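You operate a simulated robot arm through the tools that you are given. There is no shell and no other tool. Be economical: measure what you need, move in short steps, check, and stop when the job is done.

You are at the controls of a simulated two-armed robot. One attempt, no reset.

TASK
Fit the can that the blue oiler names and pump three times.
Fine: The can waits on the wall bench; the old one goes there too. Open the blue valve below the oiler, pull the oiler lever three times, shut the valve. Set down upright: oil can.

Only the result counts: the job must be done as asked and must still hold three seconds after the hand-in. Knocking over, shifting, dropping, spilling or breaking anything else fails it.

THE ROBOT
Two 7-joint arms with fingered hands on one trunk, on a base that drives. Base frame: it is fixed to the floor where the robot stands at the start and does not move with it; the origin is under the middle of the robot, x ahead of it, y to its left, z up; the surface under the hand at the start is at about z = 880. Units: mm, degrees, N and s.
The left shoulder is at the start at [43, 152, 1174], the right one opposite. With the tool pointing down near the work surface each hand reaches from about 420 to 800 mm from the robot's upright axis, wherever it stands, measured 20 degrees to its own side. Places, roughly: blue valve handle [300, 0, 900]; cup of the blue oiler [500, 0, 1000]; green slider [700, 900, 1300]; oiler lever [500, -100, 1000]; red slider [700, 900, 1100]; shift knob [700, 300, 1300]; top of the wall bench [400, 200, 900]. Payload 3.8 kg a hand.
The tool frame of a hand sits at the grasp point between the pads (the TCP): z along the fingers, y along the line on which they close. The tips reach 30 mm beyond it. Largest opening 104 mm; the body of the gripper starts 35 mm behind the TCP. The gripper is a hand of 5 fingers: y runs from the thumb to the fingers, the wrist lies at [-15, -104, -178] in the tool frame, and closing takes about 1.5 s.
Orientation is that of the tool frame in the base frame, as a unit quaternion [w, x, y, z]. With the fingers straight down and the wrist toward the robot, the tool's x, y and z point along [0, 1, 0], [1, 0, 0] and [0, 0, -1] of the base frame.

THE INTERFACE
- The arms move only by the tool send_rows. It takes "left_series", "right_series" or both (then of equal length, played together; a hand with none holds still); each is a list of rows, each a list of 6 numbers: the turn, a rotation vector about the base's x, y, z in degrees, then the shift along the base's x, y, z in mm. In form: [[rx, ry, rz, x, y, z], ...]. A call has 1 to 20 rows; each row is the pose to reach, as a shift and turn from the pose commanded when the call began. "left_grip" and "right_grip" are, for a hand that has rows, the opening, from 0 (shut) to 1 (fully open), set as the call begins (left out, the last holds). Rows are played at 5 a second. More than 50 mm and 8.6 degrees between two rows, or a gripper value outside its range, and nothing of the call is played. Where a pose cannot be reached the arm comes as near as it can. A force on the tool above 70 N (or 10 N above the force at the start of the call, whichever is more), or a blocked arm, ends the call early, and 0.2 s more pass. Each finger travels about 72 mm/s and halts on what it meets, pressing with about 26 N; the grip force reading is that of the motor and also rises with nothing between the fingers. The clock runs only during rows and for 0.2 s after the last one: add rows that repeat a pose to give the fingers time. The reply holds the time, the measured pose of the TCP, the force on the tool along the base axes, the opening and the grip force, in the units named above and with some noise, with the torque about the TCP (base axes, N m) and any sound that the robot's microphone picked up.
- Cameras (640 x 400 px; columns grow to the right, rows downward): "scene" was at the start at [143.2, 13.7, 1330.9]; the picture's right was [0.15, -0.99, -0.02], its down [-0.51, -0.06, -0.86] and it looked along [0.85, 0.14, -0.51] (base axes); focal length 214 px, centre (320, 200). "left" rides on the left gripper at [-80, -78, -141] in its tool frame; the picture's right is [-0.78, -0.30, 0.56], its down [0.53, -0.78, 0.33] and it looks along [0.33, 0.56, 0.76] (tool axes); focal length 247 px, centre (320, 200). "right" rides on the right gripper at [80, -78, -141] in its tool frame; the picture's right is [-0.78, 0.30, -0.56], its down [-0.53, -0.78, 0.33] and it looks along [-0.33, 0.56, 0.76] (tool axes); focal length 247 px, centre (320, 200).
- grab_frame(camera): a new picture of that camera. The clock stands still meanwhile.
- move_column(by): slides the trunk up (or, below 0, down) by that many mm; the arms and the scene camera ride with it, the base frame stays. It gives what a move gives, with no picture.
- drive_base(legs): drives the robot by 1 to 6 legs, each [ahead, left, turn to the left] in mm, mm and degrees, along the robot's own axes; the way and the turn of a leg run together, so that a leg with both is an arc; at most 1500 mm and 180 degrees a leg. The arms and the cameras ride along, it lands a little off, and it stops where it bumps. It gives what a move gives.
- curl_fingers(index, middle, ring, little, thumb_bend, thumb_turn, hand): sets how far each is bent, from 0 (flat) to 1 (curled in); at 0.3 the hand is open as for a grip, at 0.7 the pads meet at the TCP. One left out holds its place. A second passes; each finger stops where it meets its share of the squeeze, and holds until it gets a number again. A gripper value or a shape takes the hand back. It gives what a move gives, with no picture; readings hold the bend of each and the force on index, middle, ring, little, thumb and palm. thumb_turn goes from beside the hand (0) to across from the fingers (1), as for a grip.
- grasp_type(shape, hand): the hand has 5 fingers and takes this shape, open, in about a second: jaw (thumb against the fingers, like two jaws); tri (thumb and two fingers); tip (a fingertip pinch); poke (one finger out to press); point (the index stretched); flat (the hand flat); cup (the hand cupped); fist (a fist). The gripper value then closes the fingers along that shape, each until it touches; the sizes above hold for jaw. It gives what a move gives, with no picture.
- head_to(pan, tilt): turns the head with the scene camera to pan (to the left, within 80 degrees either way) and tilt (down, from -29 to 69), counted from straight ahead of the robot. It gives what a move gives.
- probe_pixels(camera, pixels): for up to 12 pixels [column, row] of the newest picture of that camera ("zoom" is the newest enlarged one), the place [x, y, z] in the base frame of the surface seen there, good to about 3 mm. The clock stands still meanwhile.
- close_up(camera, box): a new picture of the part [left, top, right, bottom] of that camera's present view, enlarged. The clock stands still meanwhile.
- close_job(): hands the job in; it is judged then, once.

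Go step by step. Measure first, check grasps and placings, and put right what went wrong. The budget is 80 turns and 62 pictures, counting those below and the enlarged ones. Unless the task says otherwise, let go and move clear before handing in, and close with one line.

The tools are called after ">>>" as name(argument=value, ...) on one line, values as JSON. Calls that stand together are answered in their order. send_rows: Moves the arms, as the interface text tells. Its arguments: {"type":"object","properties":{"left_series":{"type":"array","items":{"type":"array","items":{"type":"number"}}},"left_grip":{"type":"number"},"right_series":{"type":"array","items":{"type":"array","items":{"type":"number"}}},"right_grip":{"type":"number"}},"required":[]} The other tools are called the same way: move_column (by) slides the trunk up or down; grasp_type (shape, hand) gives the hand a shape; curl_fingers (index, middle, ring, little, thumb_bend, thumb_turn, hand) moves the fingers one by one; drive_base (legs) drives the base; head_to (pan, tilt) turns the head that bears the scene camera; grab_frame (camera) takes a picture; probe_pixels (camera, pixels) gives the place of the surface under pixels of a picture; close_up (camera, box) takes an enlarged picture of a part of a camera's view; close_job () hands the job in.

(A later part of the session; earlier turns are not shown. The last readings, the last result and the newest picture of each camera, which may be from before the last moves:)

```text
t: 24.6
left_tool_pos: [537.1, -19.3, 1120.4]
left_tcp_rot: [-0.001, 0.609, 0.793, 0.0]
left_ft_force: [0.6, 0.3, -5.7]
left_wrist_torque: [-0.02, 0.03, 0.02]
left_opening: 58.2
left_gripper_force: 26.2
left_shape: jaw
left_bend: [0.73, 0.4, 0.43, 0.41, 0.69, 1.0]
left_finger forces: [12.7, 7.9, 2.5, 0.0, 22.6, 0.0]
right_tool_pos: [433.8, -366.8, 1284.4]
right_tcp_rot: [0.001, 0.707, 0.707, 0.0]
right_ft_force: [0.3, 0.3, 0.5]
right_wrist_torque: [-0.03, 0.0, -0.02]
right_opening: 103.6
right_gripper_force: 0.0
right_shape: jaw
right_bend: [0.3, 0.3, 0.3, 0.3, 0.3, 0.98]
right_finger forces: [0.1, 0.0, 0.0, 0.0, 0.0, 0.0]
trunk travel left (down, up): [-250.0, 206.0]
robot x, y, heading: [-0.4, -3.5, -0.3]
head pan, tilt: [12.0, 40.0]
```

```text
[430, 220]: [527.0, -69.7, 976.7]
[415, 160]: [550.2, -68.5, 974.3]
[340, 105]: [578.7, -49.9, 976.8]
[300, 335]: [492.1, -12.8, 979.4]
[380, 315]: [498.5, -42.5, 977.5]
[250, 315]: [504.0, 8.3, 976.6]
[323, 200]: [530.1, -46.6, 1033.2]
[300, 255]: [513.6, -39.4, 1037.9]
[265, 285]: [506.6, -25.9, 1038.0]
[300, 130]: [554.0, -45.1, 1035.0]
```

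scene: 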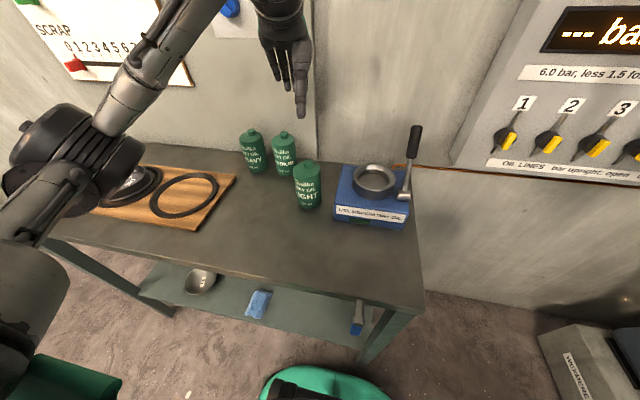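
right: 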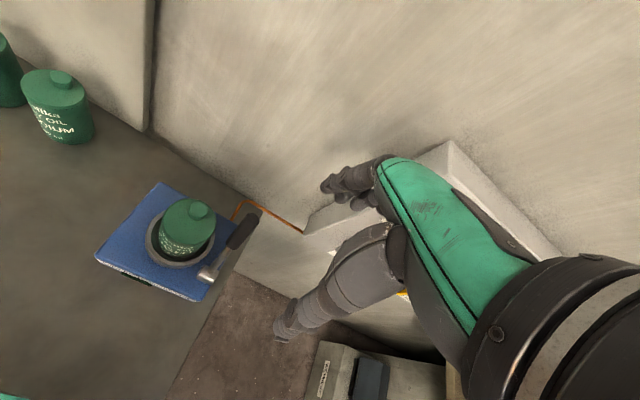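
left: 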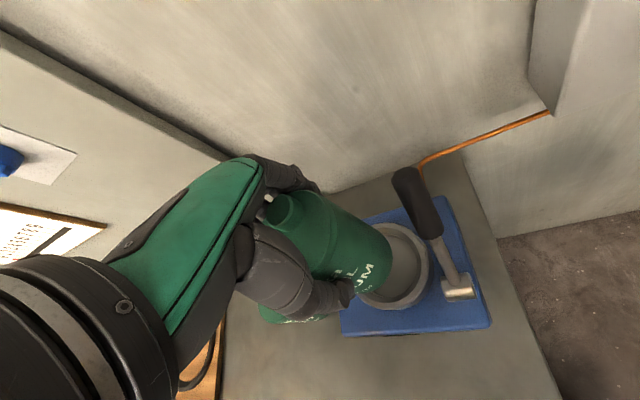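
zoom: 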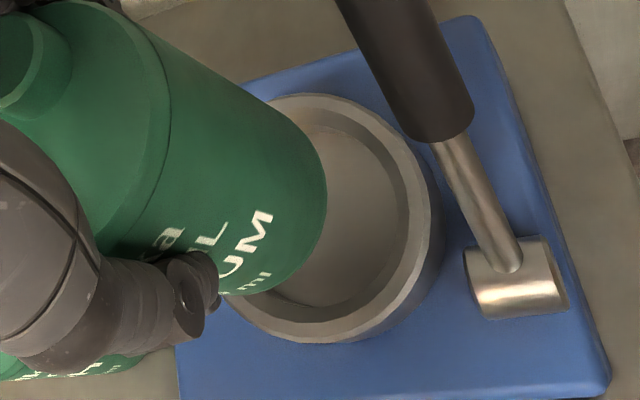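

Can axis is (536.5,-16.5) and cup axis (539.5,-23). I'll shift by (+3,-6) and lower to just above the cup floor.

>>> send_rows(left_series=[[0, 0, 0, 3, -6, 0], [0, 0, 0, 3, -6, -20], [0, 0, 0, 3, -6, -36], [0, 0, 0, 3, -6, -46], [0, 0, 0, 3, -6, -56], [0, 0, 0, 3, -6, -64], [0, 0, 0, 3, -6, -68], [0, 0, 0, 3, -6, -68]])

>>> close_up(camera="scene", box=[320, 80, 460, 220])

```text
t: 26.4
left_tool_pos: [539.2, -27.1, 1054.0]
left_tcp_rot: [-0.001, 0.609, 0.793, 0.0]
left_ft_force: [0.3, -0.2, -5.1]
left_wrist_torque: [-0.04, 0.0, -0.01]
left_opening: 58.1
left_gripper_force: 25.9
left_shape: jaw
left_bend: [0.73, 0.4, 0.43, 0.41, 0.69, 1.0]
left_finger forces: [12.6, 8.0, 2.5, 0.1, 22.6, 0.0]
right_tool_pos: [435.5, -367.9, 1284.0]
right_tcp_rot: [0.0, 0.707, 0.708, 0.0]
right_ft_force: [0.8, 0.5, 0.8]
right_wrist_torque: [0.0, -0.01, 0.01]
right_opening: 103.8
right_gripper_force: 0.0
right_shape: jaw
right_bend: [0.3, 0.3, 0.3, 0.3, 0.3, 0.98]
right_finger forces: [0.0, 0.1, 0.1, 0.0, 0.0, 0.0]
trunk travel left (down, up): [-250.0, 206.0]
robot x, y, heading: [1.6, -0.5, -0.1]
head pan, tilt: [12.0, 40.0]
```

```text
2.86 times, centred on (390, 150) of scene
```

zoom: 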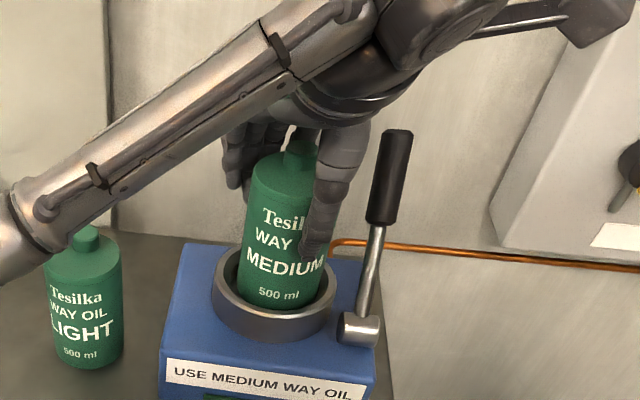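

It is inside the ring and nothing touches. I'll lower the last few mm until the weight is taken.

>>> send_rows(left_series=[[0, 0, 0, 0, 0, -2], [0, 0, 0, 0, 0, -4], [0, 0, 0, 0, 0, -5], [0, 0, 0, 0, 0, -6], [0, 0, 0, 0, 0, -7], [0, 0, 0, 0, 0, -7]])

```text
t: 27.8
left_tool_pos: [540.9, -26.5, 1046.8]
left_tcp_rot: [0.0, 0.608, 0.794, 0.0]
left_ft_force: [0.6, -0.9, -4.1]
left_wrist_torque: [-0.01, 0.0, -0.02]
left_opening: 58.4
left_gripper_force: 26.5
left_shape: jaw
left_bend: [0.73, 0.4, 0.43, 0.41, 0.69, 1.0]
left_finger forces: [12.8, 8.0, 2.5, 0.1, 22.6, 0.1]
right_tool_pos: [434.1, -367.8, 1284.9]
right_tcp_rot: [-0.001, 0.708, 0.706, 0.0]
right_ft_force: [-0.1, -0.3, 0.2]
right_wrist_torque: [0.05, 0.02, 0.01]
right_opening: 103.7
right_gripper_force: 0.1
right_shape: jaw
right_bend: [0.3, 0.3, 0.3, 0.3, 0.3, 0.98]
right_finger forces: [0.0, 0.0, 0.0, 0.0, 0.0, 0.0]
trunk travel left (down, up): [-250.0, 206.0]
robot x, y, heading: [2.1, -3.2, 0.1]
head pan, tilt: [12.0, 40.0]
```

>>> send_rows(left_series=[[0, 0, 0, 0, 0, -1], [0, 0, 0, 0, 0, -2], [0, 0, 0, 0, 0, -2]])

```text
t: 28.6
left_tool_pos: [540.1, -27.5, 1047.6]
left_tcp_rot: [0.001, 0.608, 0.794, -0.001]
left_ft_force: [1.6, 2.3, 4.5]
left_wrist_torque: [0.06, -0.07, -0.02]
left_opening: 58.2
left_gripper_force: 25.8
left_shape: jaw
left_bend: [0.73, 0.4, 0.43, 0.41, 0.69, 1.0]
left_finger forces: [13.3, 9.0, 3.2, 0.1, 22.7, 0.1]
right_tool_pos: [435.2, -366.4, 1285.1]
right_tcp_rot: [0.0, 0.707, 0.707, 0.0]
right_ft_force: [0.6, 0.6, -0.1]
right_wrist_torque: [0.02, 0.03, -0.02]
right_opening: 103.8
right_gripper_force: 0.2
right_shape: jaw
right_bend: [0.3, 0.3, 0.3, 0.3, 0.3, 0.98]
right_finger forces: [0.0, 0.0, 0.0, 0.1, 0.1, 0.0]
trunk travel left (down, up): [-250.0, 206.0]
robot x, y, heading: [1.1, -1.1, -0.0]
head pan, tilt: [12.0, 40.0]
```

It is seated, with the force at +4.5 N at the expected height. I'll release, rise and move the left hand away to the left.

>>> send_rows(left_series=[[0, 0, 0, 0, 0, 1], [0, 0, 0, 0, 0, 1], [0, 0, 0, 0, 0, 1], [0, 0, 0, 0, 0, 1], [0, 0, 0, 0, 0, 1], [0, 0, 0, 0, 0, 1], [0, 0, 0, 0, 0, 1], [0, 0, 0, 0, 0, 1]], left_grip=1.0)

>>> send_rows(left_series=[[0, 0, 0, 0, 0, 20], [0, 0, 0, 0, 0, 55], [0, 0, 0, 0, 0, 95], [0, 0, 0, 0, 0, 135], [0, 0, 0, 0, 0, 175], [0, 0, 0, 0, 30, 205], [0, 0, 0, -10, 70, 225], [0, 0, -3, -20, 115, 245], [0, 0, -6, -30, 160, 260], [0, 0, -9, -40, 205, 280], [0, 0, -12, -50, 250, 295], [0, 0, -15, -60, 295, 305], [0, 0, -15, -60, 330, 305]])

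>>> head_to(pan=-8, tilt=35)

>>> grab_frame(camera="scene")

```text
t: 30.4
left_tool_pos: [540.3, -27.3, 1046.4]
left_tcp_rot: [0.0, 0.609, 0.793, -0.001]
left_ft_force: [-0.4, -1.0, 0.4]
left_wrist_torque: [0.01, -0.01, 0.02]
left_opening: 103.8
left_gripper_force: 0.1
left_shape: jaw
left_bend: [0.3, 0.3, 0.3, 0.3, 0.3, 0.98]
left_finger forces: [0.1, 0.1, 0.0, 0.1, 0.1, 0.0]
right_tool_pos: [434.8, -367.7, 1285.4]
right_tcp_rot: [0.0, 0.707, 0.707, 0.001]
right_ft_force: [0.5, 0.5, 0.6]
right_wrist_torque: [-0.01, 0.01, 0.02]
right_opening: 103.6
right_gripper_force: 0.0
right_shape: jaw
right_bend: [0.3, 0.3, 0.3, 0.3, 0.3, 0.98]
right_finger forces: [0.0, 0.0, 0.0, 0.0, 0.0, 0.0]
trunk travel left (down, up): [-250.0, 206.0]
robot x, y, heading: [-0.0, 0.1, -0.2]
head pan, tilt: [12.0, 40.0]
```

```text
refused: row 8 steps farther than a row can; nothing moved
```

```text
t: 31.3
left_tool_pos: [540.5, -27.0, 1047.9]
left_tcp_rot: [0.0, 0.609, 0.793, 0.001]
left_ft_force: [-0.4, -0.1, 0.3]
left_wrist_torque: [0.01, -0.01, -0.01]
left_opening: 103.6
left_gripper_force: 0.0
left_shape: jaw
left_bend: [0.3, 0.3, 0.3, 0.3, 0.3, 0.98]
left_finger forces: [0.0, 0.0, 0.0, 0.0, 0.0, 0.1]
right_tool_pos: [434.6, -368.5, 1284.2]
right_tcp_rot: [0.0, 0.707, 0.707, -0.001]
right_ft_force: [-0.9, 1.2, -1.1]
right_wrist_torque: [0.02, 0.01, 0.0]
right_opening: 103.9
right_gripper_force: 0.0
right_shape: jaw
right_bend: [0.3, 0.3, 0.3, 0.3, 0.3, 0.98]
right_finger forces: [0.1, 0.1, 0.1, 0.1, 0.1, 0.0]
trunk travel left (down, up): [-250.0, 206.0]
robot x, y, heading: [-3.5, 1.4, -0.2]
head pan, tilt: [-8.0, 35.0]
```

```text
33 pictures are left
```

scene: 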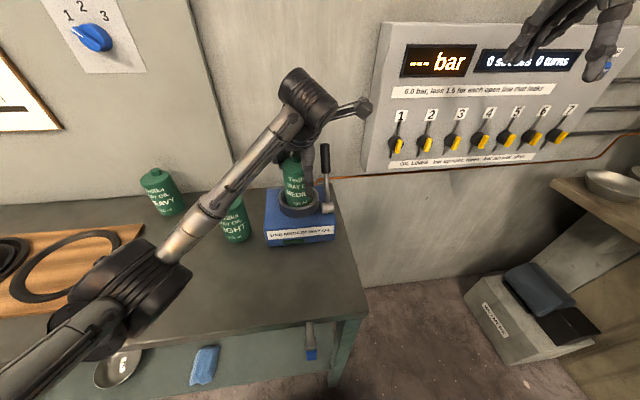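

A row was too long, so I'll retry with smaller steps. The wall display at (530,60) seems to count strokes, which I can check later.

>>> send_rows(left_series=[[0, 0, 0, 0, 0, 20], [0, 0, 0, 0, 0, 55], [0, 0, 0, 0, 0, 95], [0, 0, 0, 0, 0, 135], [0, 0, 0, 0, 0, 175], [0, 0, 0, 0, 30, 205], [0, 0, 0, -10, 65, 225], [0, 0, -3, -18, 105, 240], [0, 0, -6, -26, 145, 252], [0, 0, -9, -34, 185, 265], [0, 0, -12, -42, 225, 280], [0, 0, -15, -50, 265, 295], [0, 0, -15, -55, 300, 305], [0, 0, -15, -60, 330, 305]])

>>> close_up(camera="scene", box=[220, 120, 380, 260])

>>> close_up(camera="scene", box=[380, 20, 620, 180])

```text
t: 34.3
left_tool_pos: [481.4, 306.5, 1351.5]
left_tcp_rot: [0.0, 0.707, 0.707, -0.001]
left_ft_force: [-0.2, 0.7, 0.2]
left_wrist_torque: [-0.03, -0.01, -0.02]
left_opening: 103.7
left_gripper_force: 0.0
left_shape: jaw
left_bend: [0.3, 0.3, 0.3, 0.3, 0.3, 0.98]
left_finger forces: [0.0, 0.0, 0.1, 0.1, 0.0, 0.0]
right_tool_pos: [434.0, -366.5, 1285.2]
right_tcp_rot: [0.0, 0.707, 0.708, 0.0]
right_ft_force: [-0.5, -0.4, 1.2]
right_wrist_torque: [-0.02, -0.02, 0.0]
right_opening: 103.7
right_gripper_force: 0.0
right_shape: jaw
right_bend: [0.3, 0.3, 0.3, 0.3, 0.3, 0.98]
right_finger forces: [0.0, 0.0, 0.0, 0.0, 0.0, 0.0]
trunk travel left (down, up): [-250.0, 206.0]
robot x, y, heading: [1.1, -0.2, 0.4]
head pan, tilt: [-8.0, 35.0]
```

```text
2.86 times, centred on (300, 190) of scene
```

zoom: 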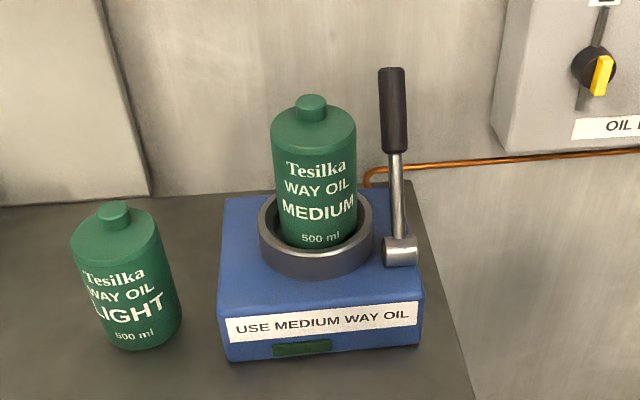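

```text
2.50 times, centred on (500, 100) of scene
```

zoom: 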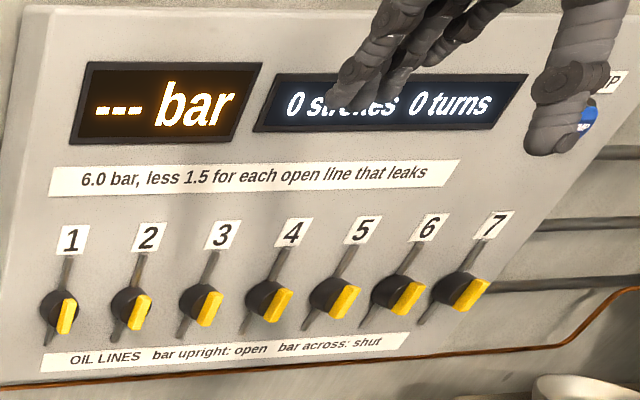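

MEDIUM is seated in the cup and LIGHT stands upright. I'll drive back to look at the valve from the front.

>>> drive_base(legs=[[-350, 0, 0]])

>>> head_to(pan=0, tilt=40)

>>> grab_frame(camera="scene")

```text
t: 36.5
left_tool_pos: [127.9, 306.5, 1351.5]
left_tcp_rot: [-0.001, 0.704, 0.71, -0.001]
left_ft_force: [0.4, -0.4, 0.7]
left_wrist_torque: [0.01, 0.03, -0.01]
left_opening: 103.8
left_gripper_force: 0.0
left_shape: jaw
left_bend: [0.3, 0.3, 0.3, 0.3, 0.3, 0.98]
left_finger forces: [0.1, 0.0, 0.0, 0.0, 0.0, 0.0]
right_tool_pos: [86.9, -366.2, 1283.0]
right_tcp_rot: [0.0, 0.704, 0.71, -0.001]
right_ft_force: [-0.3, 0.1, 0.5]
right_wrist_torque: [0.02, -0.04, -0.02]
right_opening: 103.5
right_gripper_force: 0.1
right_shape: jaw
right_bend: [0.3, 0.3, 0.3, 0.3, 0.3, 0.98]
right_finger forces: [0.0, 0.0, 0.1, 0.0, 0.1, 0.0]
trunk travel left (down, up): [-250.0, 206.0]
robot x, y, heading: [-353.8, -2.5, 0.5]
head pan, tilt: [-8.0, 35.0]
```

```text
t: 37.2
left_tool_pos: [125.5, 307.3, 1351.3]
left_tcp_rot: [0.0, 0.704, 0.71, 0.0]
left_ft_force: [1.0, -0.7, 1.0]
left_wrist_torque: [-0.03, -0.03, 0.01]
left_opening: 103.6
left_gripper_force: 0.0
left_shape: jaw
left_bend: [0.3, 0.3, 0.3, 0.3, 0.3, 0.98]
left_finger forces: [0.1, 0.0, 0.0, 0.0, 0.1, 0.0]
right_tool_pos: [85.7, -365.2, 1284.7]
right_tcp_rot: [0.001, 0.704, 0.71, 0.0]
right_ft_force: [0.6, 0.0, 0.4]
right_wrist_torque: [0.02, 0.01, -0.01]
right_opening: 103.5
right_gripper_force: 0.0
right_shape: jaw
right_bend: [0.3, 0.3, 0.3, 0.3, 0.3, 0.98]
right_finger forces: [0.1, 0.1, 0.1, 0.0, 0.0, 0.0]
trunk travel left (down, up): [-250.0, 206.0]
robot x, y, heading: [-353.5, -0.6, 0.5]
head pan, tilt: [0.0, 40.0]
```

```text
30 pictures are left
```

scene: 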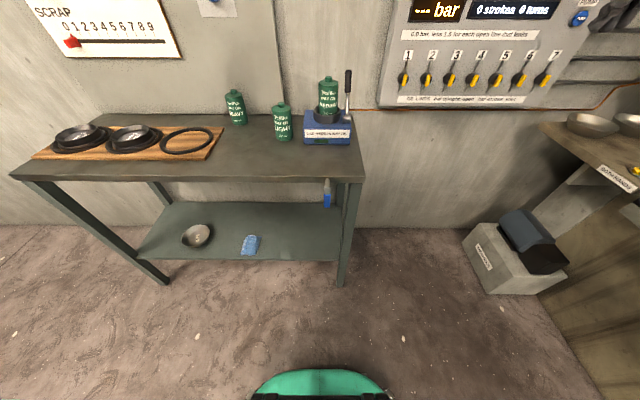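

>>> close_up(camera="scene", box=[302, 160, 352, 230])

>>> probe_pixels(camera="zoom", pixels=[[320, 130], [320, 145], [310, 180], [295, 200], [315, 220], [315, 240], [315, 255], [340, 220], [295, 230], [440, 200], [315, 205], [340, 170]])

```text
5.71 times, centred on (327, 195) of scene
```

zoom: 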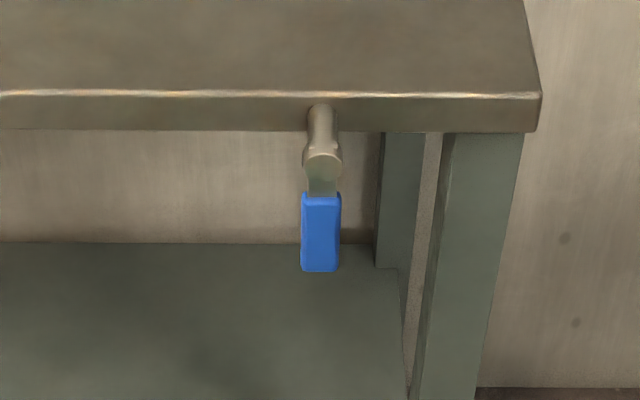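

```text
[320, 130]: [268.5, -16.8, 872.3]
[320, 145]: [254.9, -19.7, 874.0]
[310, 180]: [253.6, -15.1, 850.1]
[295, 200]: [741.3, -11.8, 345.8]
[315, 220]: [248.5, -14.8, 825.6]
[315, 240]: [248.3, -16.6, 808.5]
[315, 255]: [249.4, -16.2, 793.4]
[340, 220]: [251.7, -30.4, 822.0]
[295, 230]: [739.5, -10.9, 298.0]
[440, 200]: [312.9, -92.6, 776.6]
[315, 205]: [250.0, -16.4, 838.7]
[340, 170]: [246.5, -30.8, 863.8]
```

The valve axis runs along x at about (y=-19, z=864). The blue handle hangs down to z≈785, with its front face at x≈249. I'll put the right hand in the poke shape, pitch it 45° forward and bring it in front of the valve.

>>> grasp_type(hand="right", shape="poke")

>>> send_rows(right_series=[[0, -5, 0, 0, 15, -40], [0, -10, 0, 0, 35, -80], [0, -15, 0, 0, 60, -120], [0, -20, 0, 0, 90, -155], [0, -25, 0, 0, 120, -185], [0, -30, 0, 5, 150, -215], [0, -35, 0, 15, 185, -245], [0, -40, 0, 25, 220, -275], [0, -45, 0, 35, 255, -300], [0, -45, 0, 40, 290, -330], [0, -45, 0, 45, 320, -360], [0, -45, 0, 45, 320, -360]])

>>> grab_frame(camera="scene")

>>> grab_frame(camera="right")

```text
t: 38.1
left_tool_pos: [126.1, 307.3, 1351.8]
left_tcp_rot: [-0.001, 0.704, 0.71, 0.0]
left_ft_force: [-0.3, 0.0, -0.1]
left_wrist_torque: [-0.02, -0.02, 0.01]
left_opening: 103.8
left_gripper_force: 0.1
left_shape: jaw
left_bend: [0.3, 0.3, 0.3, 0.3, 0.3, 0.98]
left_finger forces: [0.0, 0.0, 0.0, 0.1, 0.0, 0.0]
right_tool_pos: [85.2, -365.5, 1284.7]
right_tcp_rot: [0.0, 0.704, 0.71, 0.0]
right_ft_force: [-0.2, -0.2, 0.2]
right_wrist_torque: [0.02, -0.03, 0.01]
right_opening: 0.1
right_gripper_force: 0.1
right_shape: poke
right_bend: [0.7, 0.7, 0.99, 0.99, 1.0, 1.0]
right_finger forces: [0.0, 0.1, 0.1, 0.0, 0.0, 0.0]
trunk travel left (down, up): [-250.0, 206.0]
robot x, y, heading: [-352.4, -4.2, 0.6]
head pan, tilt: [0.0, 40.0]
```

```text
t: 40.7
left_tool_pos: [126.9, 306.5, 1351.8]
left_tcp_rot: [-0.001, 0.704, 0.71, -0.001]
left_ft_force: [0.5, -0.1, -0.5]
left_wrist_torque: [0.0, 0.0, 0.0]
left_opening: 103.9
left_gripper_force: 0.1
left_shape: jaw
left_bend: [0.3, 0.3, 0.3, 0.3, 0.3, 0.98]
left_finger forces: [0.0, 0.0, 0.1, 0.0, 0.1, 0.1]
right_tool_pos: [126.7, -202.9, 1060.0]
right_tcp_rot: [0.195, 0.677, 0.683, 0.193]
right_ft_force: [0.7, -0.4, 0.6]
right_wrist_torque: [0.02, -0.01, -0.05]
right_opening: 0.2
right_gripper_force: 0.0
right_shape: poke
right_bend: [0.7, 0.7, 0.99, 0.99, 1.0, 1.0]
right_finger forces: [0.1, 0.0, 0.1, 0.0, 0.0, 0.1]
right hand out of reach, approached as far as the arm can: row 5, 6, 7, 8, 9, 10, 11, 12
trunk travel left (down, up): [-250.0, 206.0]
robot x, y, heading: [-349.8, -1.7, 0.6]
head pan, tilt: [0.0, 40.0]
```

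```text
28 pictures are left
```

scene: 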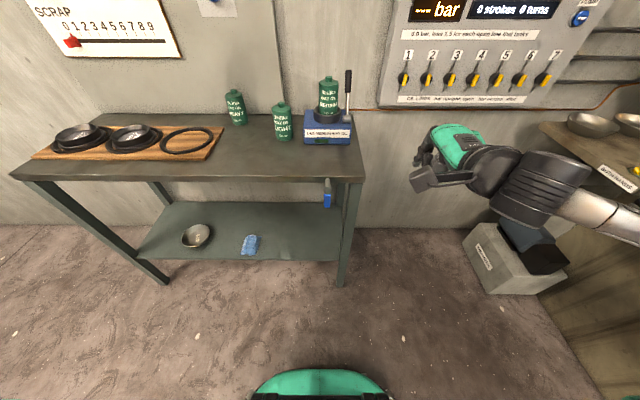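

```text
27 pictures are left
```

right: 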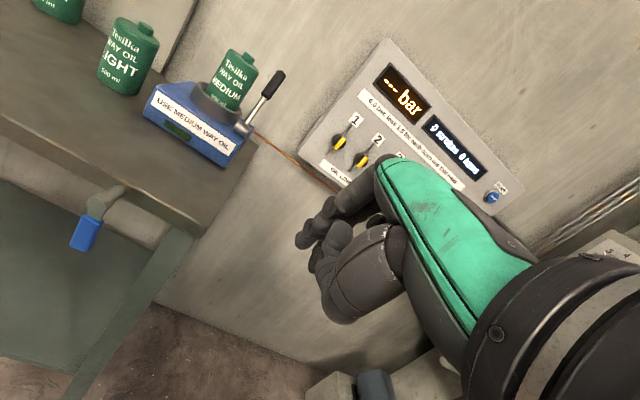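

The arm could reach only about 32° of pitch, because the forearm comes in from the right. A finger pointing left (+y) suits that arm: it can push the handle leftward and up from its right side. I'll go back to neutral orientation with the index stretched.

>>> send_rows(right_series=[[0, 5, 0, 0, -25, 12], [0, 10, 0, 0, -50, 24], [0, 15, 0, -5, -75, 36], [0, 20, 0, -10, -100, 48], [0, 25, 0, -15, -125, 60], [0, 30, 0, -20, -150, 72], [0, 35, 0, -25, -180, 84], [0, 40, 0, -30, -215, 96], [0, 45, 0, -30, -250, 110], [0, 45, 0, -30, -284, 126], [0, 45, 0, -30, -284, 126]])

>>> grasp_type(hand="right", shape="point")

```text
t: 43.1
left_tool_pos: [126.6, 308.8, 1350.5]
left_tcp_rot: [-0.001, 0.704, 0.71, -0.001]
left_ft_force: [0.1, -1.4, -0.7]
left_wrist_torque: [0.0, 0.02, 0.04]
left_opening: 103.7
left_gripper_force: 0.0
left_shape: jaw
left_bend: [0.3, 0.3, 0.3, 0.3, 0.3, 0.98]
left_finger forces: [0.1, 0.0, 0.0, 0.0, 0.0, 0.1]
right_tool_pos: [96.3, -466.0, 1175.8]
right_tcp_rot: [-0.081, 0.699, 0.706, -0.08]
right_ft_force: [-0.3, 0.4, 1.2]
right_wrist_torque: [-0.02, 0.01, 0.02]
right_opening: 0.2
right_gripper_force: 0.0
right_shape: poke
right_bend: [0.7, 0.7, 0.99, 0.99, 1.0, 1.0]
right_finger forces: [0.0, 0.1, 0.0, 0.1, 0.1, 0.1]
right hand out of reach, approached as far as the arm can: row 10, 11
trunk travel left (down, up): [-250.0, 206.0]
robot x, y, heading: [-350.7, -2.9, 0.5]
head pan, tilt: [0.0, 40.0]
```

```text
t: 44.0
left_tool_pos: [127.4, 306.4, 1351.5]
left_tcp_rot: [0.0, 0.704, 0.711, -0.001]
left_ft_force: [0.2, 0.0, -0.4]
left_wrist_torque: [0.02, 0.0, -0.01]
left_opening: 103.6
left_gripper_force: 0.1
left_shape: jaw
left_bend: [0.3, 0.3, 0.3, 0.3, 0.3, 0.98]
left_finger forces: [0.1, 0.0, 0.0, 0.0, 0.0, 0.0]
right_tool_pos: [97.7, -465.5, 1176.6]
right_tcp_rot: [-0.082, 0.7, 0.705, -0.081]
right_ft_force: [0.4, 0.7, -0.1]
right_wrist_torque: [0.02, 0.0, 0.04]
right_opening: 0.2
right_gripper_force: 0.1
right_shape: point
right_bend: [0.2, 1.0, 1.0, 1.0, 0.98, 0.88]
right_finger forces: [0.0, 0.0, 0.0, 0.0, 0.1, 0.0]
trunk travel left (down, up): [-250.0, 206.0]
robot x, y, heading: [-351.3, -2.0, 0.7]
head pan, tilt: [0.0, 40.0]
```

Unreachable targets are clamped, so commands start from the measured pose. I'll level the pitch first, then roll the hand to point left while lowering it to the right of the valve.

>>> send_rows(right_series=[[0, -6, 0, 0, 30, -35], [0, -13.2, 0, 0, 60, -70], [0, -13.2, 0, 0, 80, -110], [0, -13.2, 0, 0, 100, -140], [0, -13.2, 0, 0, 100, -140]])

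>>> send_rows(right_series=[[8, 0, 0, 0, 0, -10], [16, 0, 0, 0, 0, -20], [24, 0, 0, 5, 0, -30], [32, 0, 0, 10, 5, -45], [40, 0, 0, 15, 15, -65], [48, 0, 0, 20, 25, -85], [56, 0, 0, 25, 35, -105], [64, 0, 0, 30, 45, -130], [72, 0, 0, 35, 60, -155], [80, 0, 0, 40, 75, -180], [88, 0, 0, 45, 85, -205], [90, 0, 0, 50, 95, -220], [90, 0, 0, 50, 95, -220]])

>>> grab_frame(camera="scene")

```text
t: 45.2
left_tool_pos: [126.0, 306.9, 1351.8]
left_tcp_rot: [0.001, 0.704, 0.71, 0.0]
left_ft_force: [-0.6, -0.6, 0.7]
left_wrist_torque: [0.0, -0.01, -0.02]
left_opening: 103.5
left_gripper_force: 0.0
left_shape: jaw
left_bend: [0.3, 0.3, 0.3, 0.3, 0.3, 0.98]
left_finger forces: [0.0, 0.0, 0.0, 0.0, 0.1, 0.0]
right_tool_pos: [95.7, -368.7, 1036.7]
right_tcp_rot: [0.001, 0.704, 0.71, 0.001]
right_ft_force: [0.7, 0.7, -0.4]
right_wrist_torque: [0.01, 0.02, 0.02]
right_opening: 0.0
right_gripper_force: 0.0
right_shape: point
right_bend: [0.2, 1.0, 1.0, 1.0, 0.98, 0.88]
right_finger forces: [0.0, 0.1, 0.0, 0.0, 0.1, 0.0]
trunk travel left (down, up): [-250.0, 206.0]
robot x, y, heading: [-348.1, -0.1, 0.5]
head pan, tilt: [0.0, 40.0]
```

```text
t: 48.0
left_tool_pos: [126.7, 306.9, 1350.1]
left_tcp_rot: [0.0, 0.704, 0.71, -0.001]
left_ft_force: [0.4, -0.6, -0.5]
left_wrist_torque: [0.02, -0.02, 0.02]
left_opening: 103.5
left_gripper_force: 0.1
left_shape: jaw
left_bend: [0.3, 0.3, 0.3, 0.3, 0.3, 0.98]
left_finger forces: [0.1, 0.1, 0.0, 0.1, 0.0, 0.1]
right_tool_pos: [49.2, -363.6, 975.1]
right_tcp_rot: [-0.5, 0.5, 0.499, 0.502]
right_ft_force: [0.3, 0.0, -0.1]
right_wrist_torque: [-0.02, -0.02, 0.02]
right_opening: 0.0
right_gripper_force: 0.0
right_shape: point
right_bend: [0.2, 1.0, 1.0, 1.0, 0.99, 0.88]
right_finger forces: [0.1, 0.0, 0.0, 0.0, 0.1, 0.0]
right hand out of reach, approached as far as the arm can: row 5, 6, 7, 8, 9, 10, 11, 12, 13
trunk travel left (down, up): [-250.0, 206.0]
robot x, y, heading: [-352.9, -4.6, 0.6]
head pan, tilt: [0.0, 40.0]
```

```text
26 pictures are left
```

scene: 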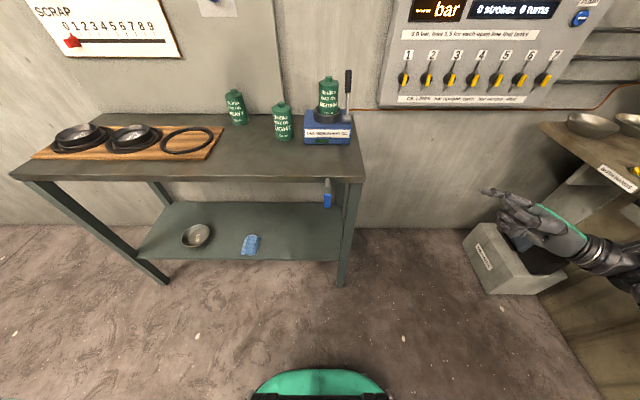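

The hand now points left. I'll move it toward the valve, stopping short of it.

>>> send_rows(right_series=[[0, 0, 0, 15, 20, -20], [0, 0, 0, 30, 42, -40], [0, 0, 0, 45, 65, -60], [0, 0, 0, 60, 90, -80], [0, 0, 0, 75, 112, -100], [0, 0, 0, 90, 135, -120], [0, 0, 0, 105, 155, -140], [0, 0, 0, 120, 170, -160], [0, 0, 0, 120, 170, -160]])

>>> grab_frame(camera="scene")

```text
t: 50.0
left_tool_pos: [127.9, 307.3, 1351.8]
left_tcp_rot: [0.0, 0.704, 0.71, -0.001]
left_ft_force: [-0.5, 0.4, 0.4]
left_wrist_torque: [0.03, 0.01, 0.01]
left_opening: 103.3
left_gripper_force: 0.0
left_shape: jaw
left_bend: [0.3, 0.3, 0.3, 0.3, 0.3, 0.98]
left_finger forces: [0.0, 0.1, 0.0, 0.0, 0.0, 0.0]
right_tool_pos: [49.5, -362.6, 976.8]
right_tcp_rot: [-0.498, 0.499, 0.501, 0.502]
right_ft_force: [-0.8, -0.2, 0.1]
right_wrist_torque: [0.04, -0.02, -0.01]
right_opening: 0.1
right_gripper_force: 0.1
right_shape: point
right_bend: [0.2, 1.0, 1.0, 1.0, 0.99, 0.88]
right_finger forces: [0.1, 0.1, 0.1, 0.1, 0.1, 0.0]
right hand out of reach, approached as far as the arm can: row 1, 2, 3, 4, 5, 6, 7, 8, 9
trunk travel left (down, up): [-250.0, 206.0]
robot x, y, heading: [-353.5, -2.1, 0.5]
head pan, tilt: [0.0, 40.0]
```

```text
25 pictures are left
```

scene: 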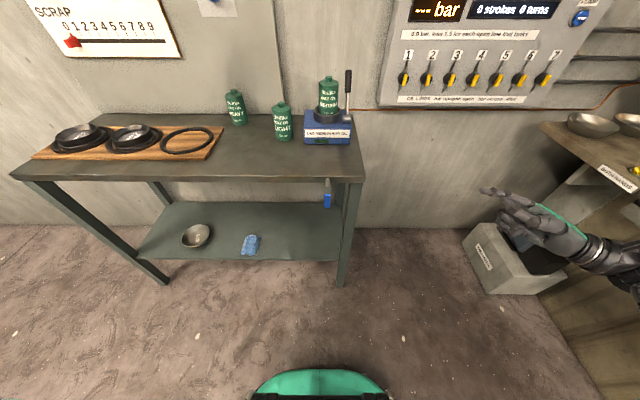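

The arm is at a joint limit at this low height, and lowering the trunk should give the wrist room. I'll check what lies under the right arm first.

>>> probe_pixels(camera="scene", pixels=[[487, 190], [540, 235], [600, 255], [475, 235], [490, 270], [520, 290], [545, 270], [600, 175], [548, 127], [575, 310], [510, 225]])

```text
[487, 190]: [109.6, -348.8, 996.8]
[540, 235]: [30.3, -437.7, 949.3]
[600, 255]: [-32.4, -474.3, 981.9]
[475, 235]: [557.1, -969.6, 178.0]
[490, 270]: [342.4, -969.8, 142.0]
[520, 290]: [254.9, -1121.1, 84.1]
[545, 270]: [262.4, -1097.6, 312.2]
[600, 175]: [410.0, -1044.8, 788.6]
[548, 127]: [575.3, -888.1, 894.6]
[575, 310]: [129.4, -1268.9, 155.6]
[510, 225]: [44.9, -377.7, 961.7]
```

The floor area is free; the crate is beyond y<-950. I'll lower the trunk and retry the approach.

>>> move_column(by=-250)

>>> send_rows(right_series=[[0, 0, 0, 10, 30, 15], [0, 0, 0, 25, 65, 25], [0, 0, 0, 40, 100, 30], [0, 0, 0, 55, 135, 40], [0, 0, 0, 70, 165, 50], [0, 0, 0, 85, 190, 60], [0, 0, 0, 100, 200, 70], [0, 0, 0, 100, 200, 70]])

>>> grab_frame(camera="scene")

```text
t: 52.6
left_tool_pos: [133.4, 307.1, 1094.3]
left_tcp_rot: [-0.003, 0.704, 0.71, -0.005]
left_ft_force: [0.4, 0.6, 0.1]
left_wrist_torque: [0.0, 0.0, 0.02]
left_opening: 103.6
left_gripper_force: 0.1
left_shape: jaw
left_bend: [0.3, 0.3, 0.3, 0.3, 0.3, 0.98]
left_finger forces: [0.0, 0.0, 0.1, 0.0, 0.0, 0.0]
right_tool_pos: [58.1, -375.0, 666.5]
right_tcp_rot: [-0.534, 0.535, 0.464, 0.462]
right_ft_force: [0.9, 0.1, -0.5]
right_wrist_torque: [-0.02, -0.01, 0.02]
right_opening: 0.2
right_gripper_force: 0.0
right_shape: point
right_bend: [0.2, 1.0, 1.0, 1.0, 0.99, 0.88]
right_finger forces: [0.0, 0.0, 0.0, 0.0, 0.0, 0.0]
trunk travel left (down, up): [0.0, 456.0]
robot x, y, heading: [-350.1, 1.9, 0.6]
head pan, tilt: [0.0, 40.0]
```

```text
t: 54.4
left_tool_pos: [133.6, 306.5, 1094.1]
left_tcp_rot: [-0.004, 0.704, 0.71, -0.005]
left_ft_force: [0.4, 0.1, -0.8]
left_wrist_torque: [0.03, 0.05, -0.01]
left_opening: 103.5
left_gripper_force: 0.0
left_shape: jaw
left_bend: [0.3, 0.3, 0.3, 0.3, 0.3, 0.98]
left_finger forces: [0.1, 0.1, 0.1, 0.0, 0.0, 0.0]
right_tool_pos: [148.7, -180.1, 752.3]
right_tcp_rot: [-0.534, 0.538, 0.462, 0.461]
right_ft_force: [-0.5, 0.4, 0.0]
right_wrist_torque: [0.01, 0.02, 0.01]
right_opening: 0.1
right_gripper_force: 0.1
right_shape: point
right_bend: [0.2, 1.0, 1.0, 1.0, 0.99, 0.88]
right_finger forces: [0.1, 0.1, 0.0, 0.1, 0.0, 0.0]
right hand out of reach, approached as far as the arm can: row 5, 6, 7, 8
trunk travel left (down, up): [0.0, 456.0]
robot x, y, heading: [-349.8, -3.1, 0.4]
head pan, tilt: [0.0, 40.0]
```

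```text
24 pictures are left
```

scene: 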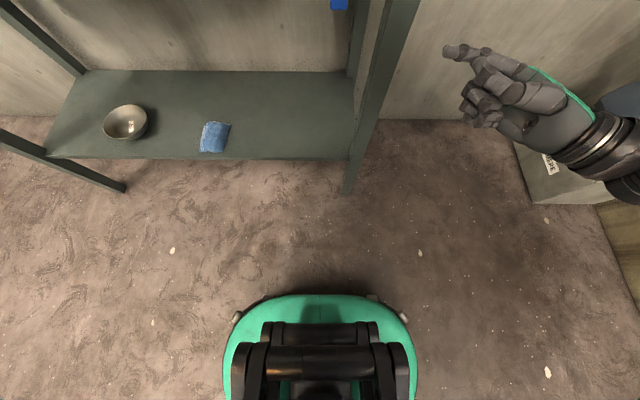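

Reach is much better now. I'll raise the head and continue toward the handle's right side.

>>> head_to(pan=0, tilt=15)

>>> send_rows(right_series=[[0, 0, 0, 0, 15, 15], [0, 0, 0, 0, 35, 30], [0, 0, 0, 5, 50, 35], [0, 0, 0, 15, 60, 35], [0, 0, 0, 20, 60, 35], [0, 0, 0, 20, 60, 35]])

>>> grab_frame(camera="scene")

```text
t: 55.3
left_tool_pos: [133.3, 306.2, 1092.5]
left_tcp_rot: [-0.002, 0.705, 0.709, -0.005]
left_ft_force: [-0.2, 0.2, 0.2]
left_wrist_torque: [0.03, -0.01, -0.02]
left_opening: 104.1
left_gripper_force: 0.1
left_shape: jaw
left_bend: [0.3, 0.3, 0.3, 0.3, 0.3, 0.98]
left_finger forces: [0.0, 0.0, 0.0, 0.1, 0.1, 0.1]
right_tool_pos: [148.1, -180.1, 750.4]
right_tcp_rot: [-0.534, 0.537, 0.463, 0.461]
right_ft_force: [-0.1, -0.2, -0.2]
right_wrist_torque: [0.03, 0.03, 0.0]
right_opening: 0.0
right_gripper_force: 0.1
right_shape: point
right_bend: [0.2, 1.0, 1.0, 1.0, 0.99, 0.88]
right_finger forces: [0.1, 0.0, 0.1, 0.0, 0.0, 0.0]
trunk travel left (down, up): [0.0, 456.0]
robot x, y, heading: [-352.9, -2.1, 0.7]
head pan, tilt: [0.0, 15.0]
```

```text
t: 56.7
left_tool_pos: [134.3, 307.0, 1093.5]
left_tcp_rot: [-0.004, 0.705, 0.71, -0.005]
left_ft_force: [1.0, 0.1, 0.1]
left_wrist_torque: [0.02, -0.03, -0.03]
left_opening: 103.9
left_gripper_force: 0.0
left_shape: jaw
left_bend: [0.3, 0.3, 0.3, 0.3, 0.3, 0.98]
left_finger forces: [0.1, 0.0, 0.0, 0.1, 0.1, 0.0]
right_tool_pos: [162.3, -126.9, 797.3]
right_tcp_rot: [-0.533, 0.536, 0.463, 0.463]
right_ft_force: [0.2, 0.4, 0.3]
right_wrist_torque: [0.01, 0.0, 0.01]
right_opening: 0.2
right_gripper_force: 0.2
right_shape: point
right_bend: [0.2, 1.0, 1.0, 1.0, 0.99, 0.88]
right_finger forces: [0.0, 0.1, 0.1, 0.0, 0.0, 0.2]
right hand out of reach, approached as far as the arm can: row 4, 5, 6
trunk travel left (down, up): [0.0, 456.0]
robot x, y, heading: [-352.3, -0.6, 0.7]
head pan, tilt: [0.0, 15.0]
```

```text
23 pictures are left
```

scene: 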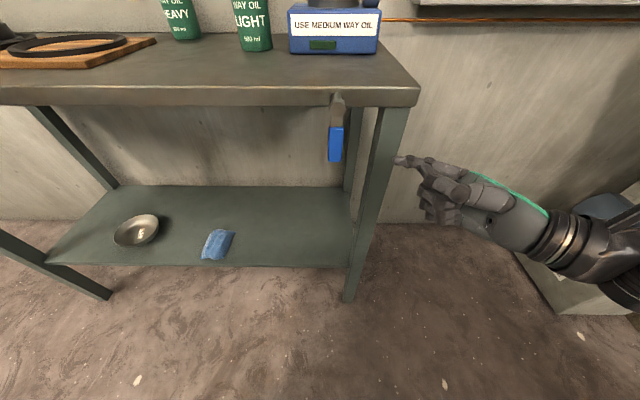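

>>> close_up(camera="scene", box=[310, 90, 470, 240])

>>> probe_pixels(camera="zoom", pixels=[[348, 185], [375, 190], [420, 200], [470, 240], [435, 270], [480, 310], [305, 200], [400, 190], [450, 205], [110, 160], [85, 190]])

```text
2.67 times, centred on (390, 165) of scene
```

zoom: 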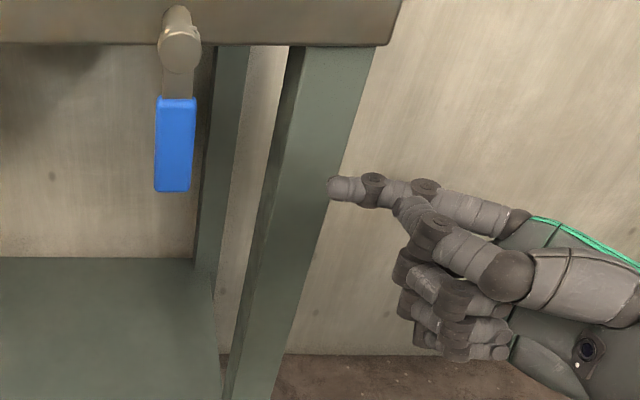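

```text
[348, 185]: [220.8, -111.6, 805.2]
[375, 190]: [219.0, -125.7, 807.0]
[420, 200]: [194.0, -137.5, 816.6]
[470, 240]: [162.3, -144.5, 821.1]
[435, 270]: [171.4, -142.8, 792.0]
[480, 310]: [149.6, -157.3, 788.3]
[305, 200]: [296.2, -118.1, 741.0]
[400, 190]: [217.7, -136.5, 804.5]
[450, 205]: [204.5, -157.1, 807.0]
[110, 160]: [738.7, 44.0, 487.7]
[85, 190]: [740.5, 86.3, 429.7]
```

The index tip is at about (228,-104,804). I'll drive the base 30 ahead and 45 left, which brings the tip near the handle's right side within the arm's reach.

>>> drive_base(legs=[[30, 0, 0], [0, 45, 0]])

>>> close_up(camera="scene", box=[310, 90, 470, 240])

>>> probe_pixels(camera="zoom", pixels=[[320, 185], [330, 190], [345, 190], [360, 195], [250, 130], [250, 160], [250, 180], [240, 60]])

```text
t: 58.0
left_tool_pos: [165.0, 354.1, 1092.9]
left_tcp_rot: [-0.003, 0.704, 0.71, -0.006]
left_ft_force: [-0.4, 0.8, -0.6]
left_wrist_torque: [-0.02, 0.0, -0.02]
left_opening: 104.0
left_gripper_force: 0.1
left_shape: jaw
left_bend: [0.3, 0.3, 0.3, 0.3, 0.3, 0.98]
left_finger forces: [0.0, 0.1, 0.0, 0.0, 0.0, 0.0]
right_tool_pos: [192.9, -82.3, 796.0]
right_tcp_rot: [-0.533, 0.537, 0.463, 0.462]
right_ft_force: [0.0, -0.2, -0.5]
right_wrist_torque: [-0.03, -0.02, 0.0]
right_opening: 0.0
right_gripper_force: 0.1
right_shape: point
right_bend: [0.2, 1.0, 1.0, 1.0, 0.99, 0.88]
right_finger forces: [0.0, 0.0, 0.0, 0.0, 0.1, 0.0]
trunk travel left (down, up): [0.0, 456.0]
robot x, y, heading: [-321.4, 43.7, 0.6]
head pan, tilt: [0.0, 15.0]
```

```text
2.67 times, centred on (390, 165) of scene
```

zoom: 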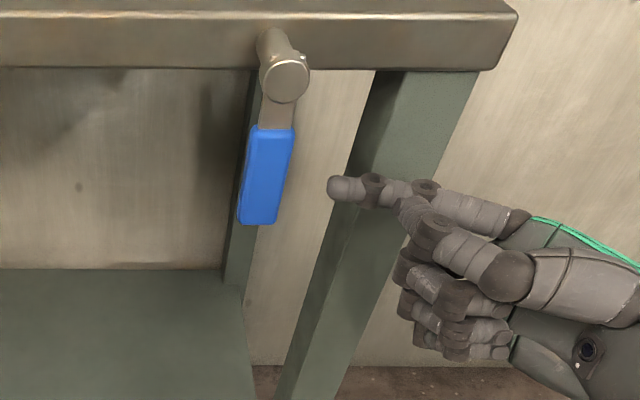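

```text
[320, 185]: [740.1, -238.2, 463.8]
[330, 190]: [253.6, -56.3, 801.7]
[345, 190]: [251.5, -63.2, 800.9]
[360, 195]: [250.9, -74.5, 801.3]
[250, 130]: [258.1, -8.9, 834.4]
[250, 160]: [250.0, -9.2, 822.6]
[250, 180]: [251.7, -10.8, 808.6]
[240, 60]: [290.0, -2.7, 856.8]
```

The tip is at y≈-56 and x≈258, level with the lower handle, whose right edge is at y≈-34. I'll push left gently for the first 30° or so and check the force.

>>> send_rows(right_series=[[0, 0, 0, 0, 8, 3], [0, 0, 0, 0, 15, 5], [0, 0, 0, 0, 22, 4], [0, 0, 0, 0, 29, 3], [0, 0, 0, 0, 36, 3], [0, 0, 0, 0, 42, 3], [0, 0, 0, 0, 42, 3]])

>>> close_up(camera="scene", box=[310, 90, 470, 240])

```text
t: 59.6
left_tool_pos: [164.4, 351.8, 1094.1]
left_tcp_rot: [-0.003, 0.704, 0.71, -0.005]
left_ft_force: [-0.1, 0.4, 0.5]
left_wrist_torque: [-0.03, 0.01, -0.01]
left_opening: 103.9
left_gripper_force: 0.0
left_shape: jaw
left_bend: [0.3, 0.3, 0.3, 0.3, 0.3, 0.98]
left_finger forces: [0.1, 0.1, 0.0, 0.1, 0.1, 0.1]
right_tool_pos: [197.8, -54.1, 797.4]
right_tcp_rot: [-0.519, 0.557, 0.457, 0.46]
right_ft_force: [0.2, -0.5, 0.2]
right_wrist_torque: [0.01, -0.02, 0.0]
right_opening: 0.0
right_gripper_force: 0.1
right_shape: point
right_bend: [0.2, 1.0, 1.0, 1.0, 0.99, 0.88]
right_finger forces: [0.0, 0.0, 0.0, 0.1, 0.0, 0.0]
right hand out of reach, approached as far as the arm can: row 2, 3, 4, 5, 6
trunk travel left (down, up): [0.0, 456.0]
robot x, y, heading: [-319.8, 41.1, 0.4]
head pan, tilt: [0.0, 15.0]
```

```text
2.67 times, centred on (390, 165) of scene
```

zoom: 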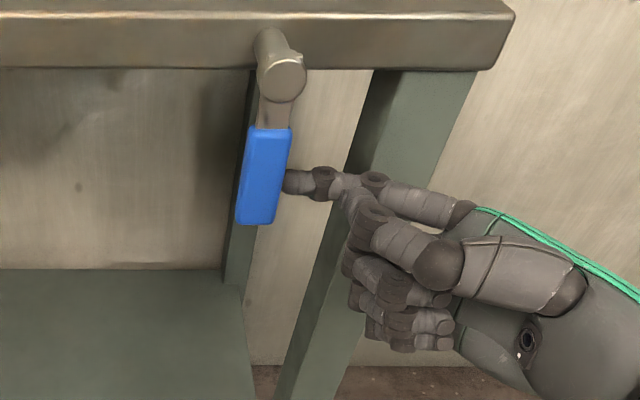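

The finger touches the handle, but the arm is at its leftward limit. I'll back the arm off to the right and re-place the base further left and ahead to get travel.

>>> send_rows(right_series=[[0, 0, 0, -8, -25, 0], [0, 0, 0, -18, -55, 0], [0, 0, 0, -28, -85, 0], [0, 0, 0, -40, -120, 0], [0, 0, 0, -50, -150, 0], [0, 0, 0, -50, -150, 0]])

>>> drive_base(legs=[[0, 130, 0], [45, 0, 0]])

>>> head_to(pan=-10, tilt=15)

>>> grab_frame(camera="scene")

```text
t: 61.0
left_tool_pos: [165.6, 352.1, 1094.0]
left_tcp_rot: [-0.004, 0.704, 0.71, -0.005]
left_ft_force: [0.0, 0.1, -0.9]
left_wrist_torque: [0.01, 0.0, -0.01]
left_opening: 103.6
left_gripper_force: 0.0
left_shape: jaw
left_bend: [0.3, 0.3, 0.3, 0.3, 0.3, 0.98]
left_finger forces: [0.0, 0.0, 0.0, 0.0, 0.0, 0.1]
right_tool_pos: [142.6, -191.0, 798.7]
right_tcp_rot: [-0.534, 0.536, 0.463, 0.462]
right_ft_force: [0.4, -0.7, -0.3]
right_wrist_torque: [0.02, 0.01, 0.01]
right_opening: 0.2
right_gripper_force: 0.1
right_shape: point
right_bend: [0.2, 1.0, 1.0, 1.0, 0.99, 0.88]
right_finger forces: [0.0, 0.1, 0.0, 0.1, 0.1, 0.1]
right hand out of reach, approached as far as the arm can: row 1, 2
trunk travel left (down, up): [0.0, 456.0]
robot x, y, heading: [-321.6, 46.0, 0.5]
head pan, tilt: [0.0, 15.0]
```

```text
t: 62.8
left_tool_pos: [209.1, 485.7, 1093.3]
left_tcp_rot: [-0.003, 0.704, 0.71, -0.006]
left_ft_force: [0.6, 0.1, -1.2]
left_wrist_torque: [-0.01, 0.02, 0.0]
left_opening: 103.7
left_gripper_force: 0.0
left_shape: jaw
left_bend: [0.3, 0.3, 0.3, 0.3, 0.3, 0.98]
left_finger forces: [0.1, 0.1, 0.0, 0.0, 0.0, 0.1]
right_tool_pos: [187.9, -56.7, 797.5]
right_tcp_rot: [-0.535, 0.536, 0.462, 0.461]
right_ft_force: [-0.2, -0.7, 0.0]
right_wrist_torque: [0.03, 0.02, 0.04]
right_opening: 0.5
right_gripper_force: 0.0
right_shape: point
right_bend: [0.2, 1.0, 1.0, 1.0, 0.99, 0.88]
right_finger forces: [0.0, 0.0, 0.0, 0.0, 0.0, 0.0]
trunk travel left (down, up): [0.0, 456.0]
robot x, y, heading: [-280.7, 176.3, 0.7]
head pan, tilt: [0.0, 15.0]
```

```text
t: 63.6
left_tool_pos: [207.8, 484.8, 1093.7]
left_tcp_rot: [-0.004, 0.703, 0.711, -0.005]
left_ft_force: [-0.6, -0.1, 0.9]
left_wrist_torque: [-0.04, 0.01, -0.03]
left_opening: 103.9
left_gripper_force: 0.0
left_shape: jaw
left_bend: [0.3, 0.3, 0.3, 0.3, 0.3, 0.98]
left_finger forces: [0.1, 0.1, 0.0, 0.0, 0.0, 0.1]
right_tool_pos: [187.0, -57.3, 799.1]
right_tcp_rot: [-0.534, 0.535, 0.464, 0.461]
right_ft_force: [-0.6, -0.5, -0.2]
right_wrist_torque: [-0.03, 0.01, 0.02]
right_opening: 0.3
right_gripper_force: 0.0
right_shape: point
right_bend: [0.2, 1.0, 1.0, 1.0, 0.99, 0.88]
right_finger forces: [0.1, 0.0, 0.0, 0.0, 0.0, 0.1]
trunk travel left (down, up): [0.0, 456.0]
robot x, y, heading: [-279.7, 178.9, 0.4]
head pan, tilt: [-10.0, 15.0]
```

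```text
19 pictures are left
```

scene: 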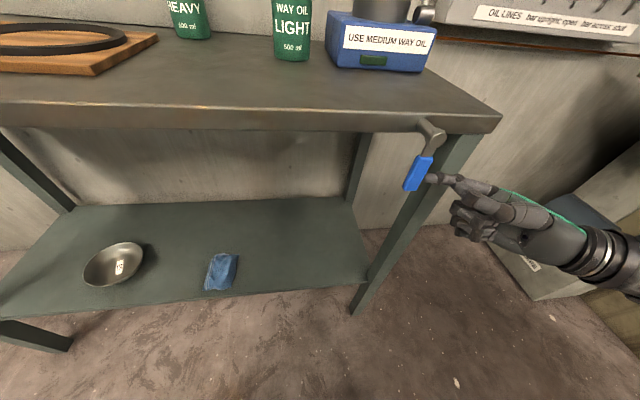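

There is travel now and the tip is next to the handle. I'll push along the arc to about 45°.

>>> send_rows(right_series=[[0, 0, 0, 3, 6, 0], [0, 0, 0, 5, 12, -1], [0, 0, 0, 5, 18, -1], [0, 0, 0, 5, 24, 0], [0, 0, 0, 5, 31, 2], [0, 0, 0, 5, 38, 4], [0, 0, 0, 5, 38, 4]])

>>> close_up(camera="scene", box=[380, 100, 520, 250])

```text
t: 65.2
left_tool_pos: [208.5, 485.1, 1094.1]
left_tcp_rot: [-0.003, 0.704, 0.71, -0.005]
left_ft_force: [-0.8, 0.5, 0.8]
left_wrist_torque: [-0.04, 0.0, 0.06]
left_opening: 103.6
left_gripper_force: 0.0
left_shape: jaw
left_bend: [0.3, 0.3, 0.3, 0.3, 0.3, 0.98]
left_finger forces: [0.0, 0.1, 0.0, 0.0, 0.1, 0.0]
right_tool_pos: [192.0, -18.7, 803.1]
right_tcp_rot: [-0.533, 0.536, 0.464, 0.462]
right_ft_force: [-0.9, -0.5, -0.2]
right_wrist_torque: [0.04, 0.02, -0.08]
right_opening: 96.1
right_gripper_force: 0.1
right_shape: point
right_bend: [0.2, 1.0, 1.0, 1.0, 0.99, 0.88]
right_finger forces: [1.1, 0.1, 0.1, 0.1, 0.0, 0.0]
trunk travel left (down, up): [0.0, 456.0]
robot x, y, heading: [-276.6, 176.5, 0.6]
head pan, tilt: [-10.0, 15.0]
```

```text
2.67 times, centred on (450, 175) of scene
```

zoom: 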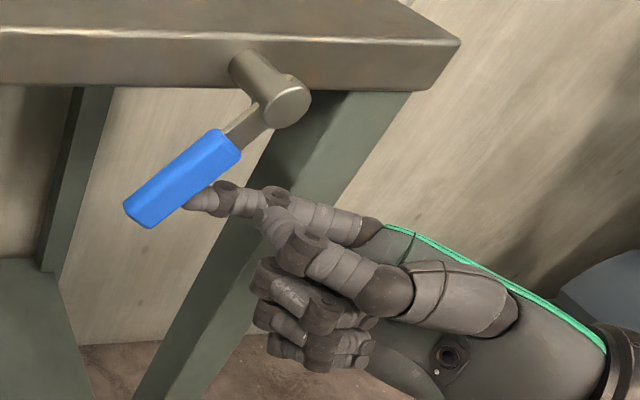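

The handle turns easily and is at about 45°. I'll continue to 90°.

>>> send_rows(right_series=[[0, 0, 0, 0, 7, 3], [0, 0, 0, 0, 14, 8], [0, 0, 0, 0, 20, 14], [0, 0, 0, 0, 25, 20], [0, 0, 0, 0, 29, 26], [0, 0, 0, 0, 31, 32], [0, 0, 0, 0, 31, 36], [0, 0, 0, 0, 31, 36]])

>>> close_up(camera="scene", box=[370, 90, 510, 240])

```text
t: 67.0
left_tool_pos: [207.0, 486.3, 1092.8]
left_tcp_rot: [-0.003, 0.704, 0.711, -0.005]
left_ft_force: [-0.1, 0.0, 0.6]
left_wrist_torque: [0.01, 0.04, -0.01]
left_opening: 103.7
left_gripper_force: 0.0
left_shape: jaw
left_bend: [0.3, 0.3, 0.3, 0.3, 0.3, 0.98]
left_finger forces: [0.1, 0.0, 0.0, 0.0, 0.1, 0.1]
right_tool_pos: [197.7, 9.5, 838.3]
right_tcp_rot: [-0.534, 0.536, 0.463, 0.461]
right_ft_force: [-0.6, 0.4, -2.7]
right_wrist_torque: [-0.05, 0.1, 0.07]
right_opening: 96.0
right_gripper_force: 0.1
right_shape: point
right_bend: [0.2, 1.0, 1.0, 1.0, 0.99, 0.88]
right_finger forces: [1.4, 0.0, 0.0, 0.1, 0.0, 0.0]
right hand out of reach, approached as far as the arm can: row 5, 6, 7, 8
trunk travel left (down, up): [0.0, 456.0]
robot x, y, heading: [-281.9, 176.8, 0.6]
head pan, tilt: [-10.0, 15.0]
```

```text
2.67 times, centred on (440, 165) of scene
```

zoom: 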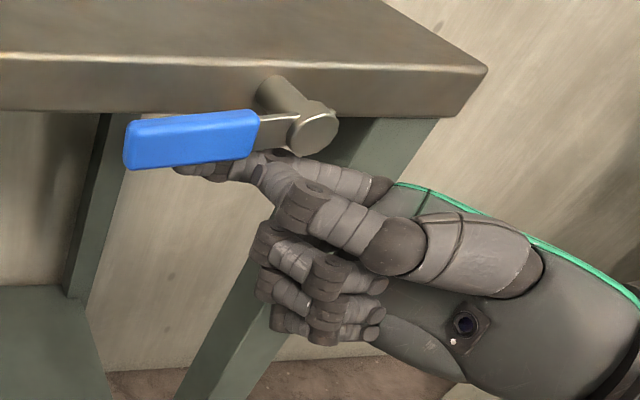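

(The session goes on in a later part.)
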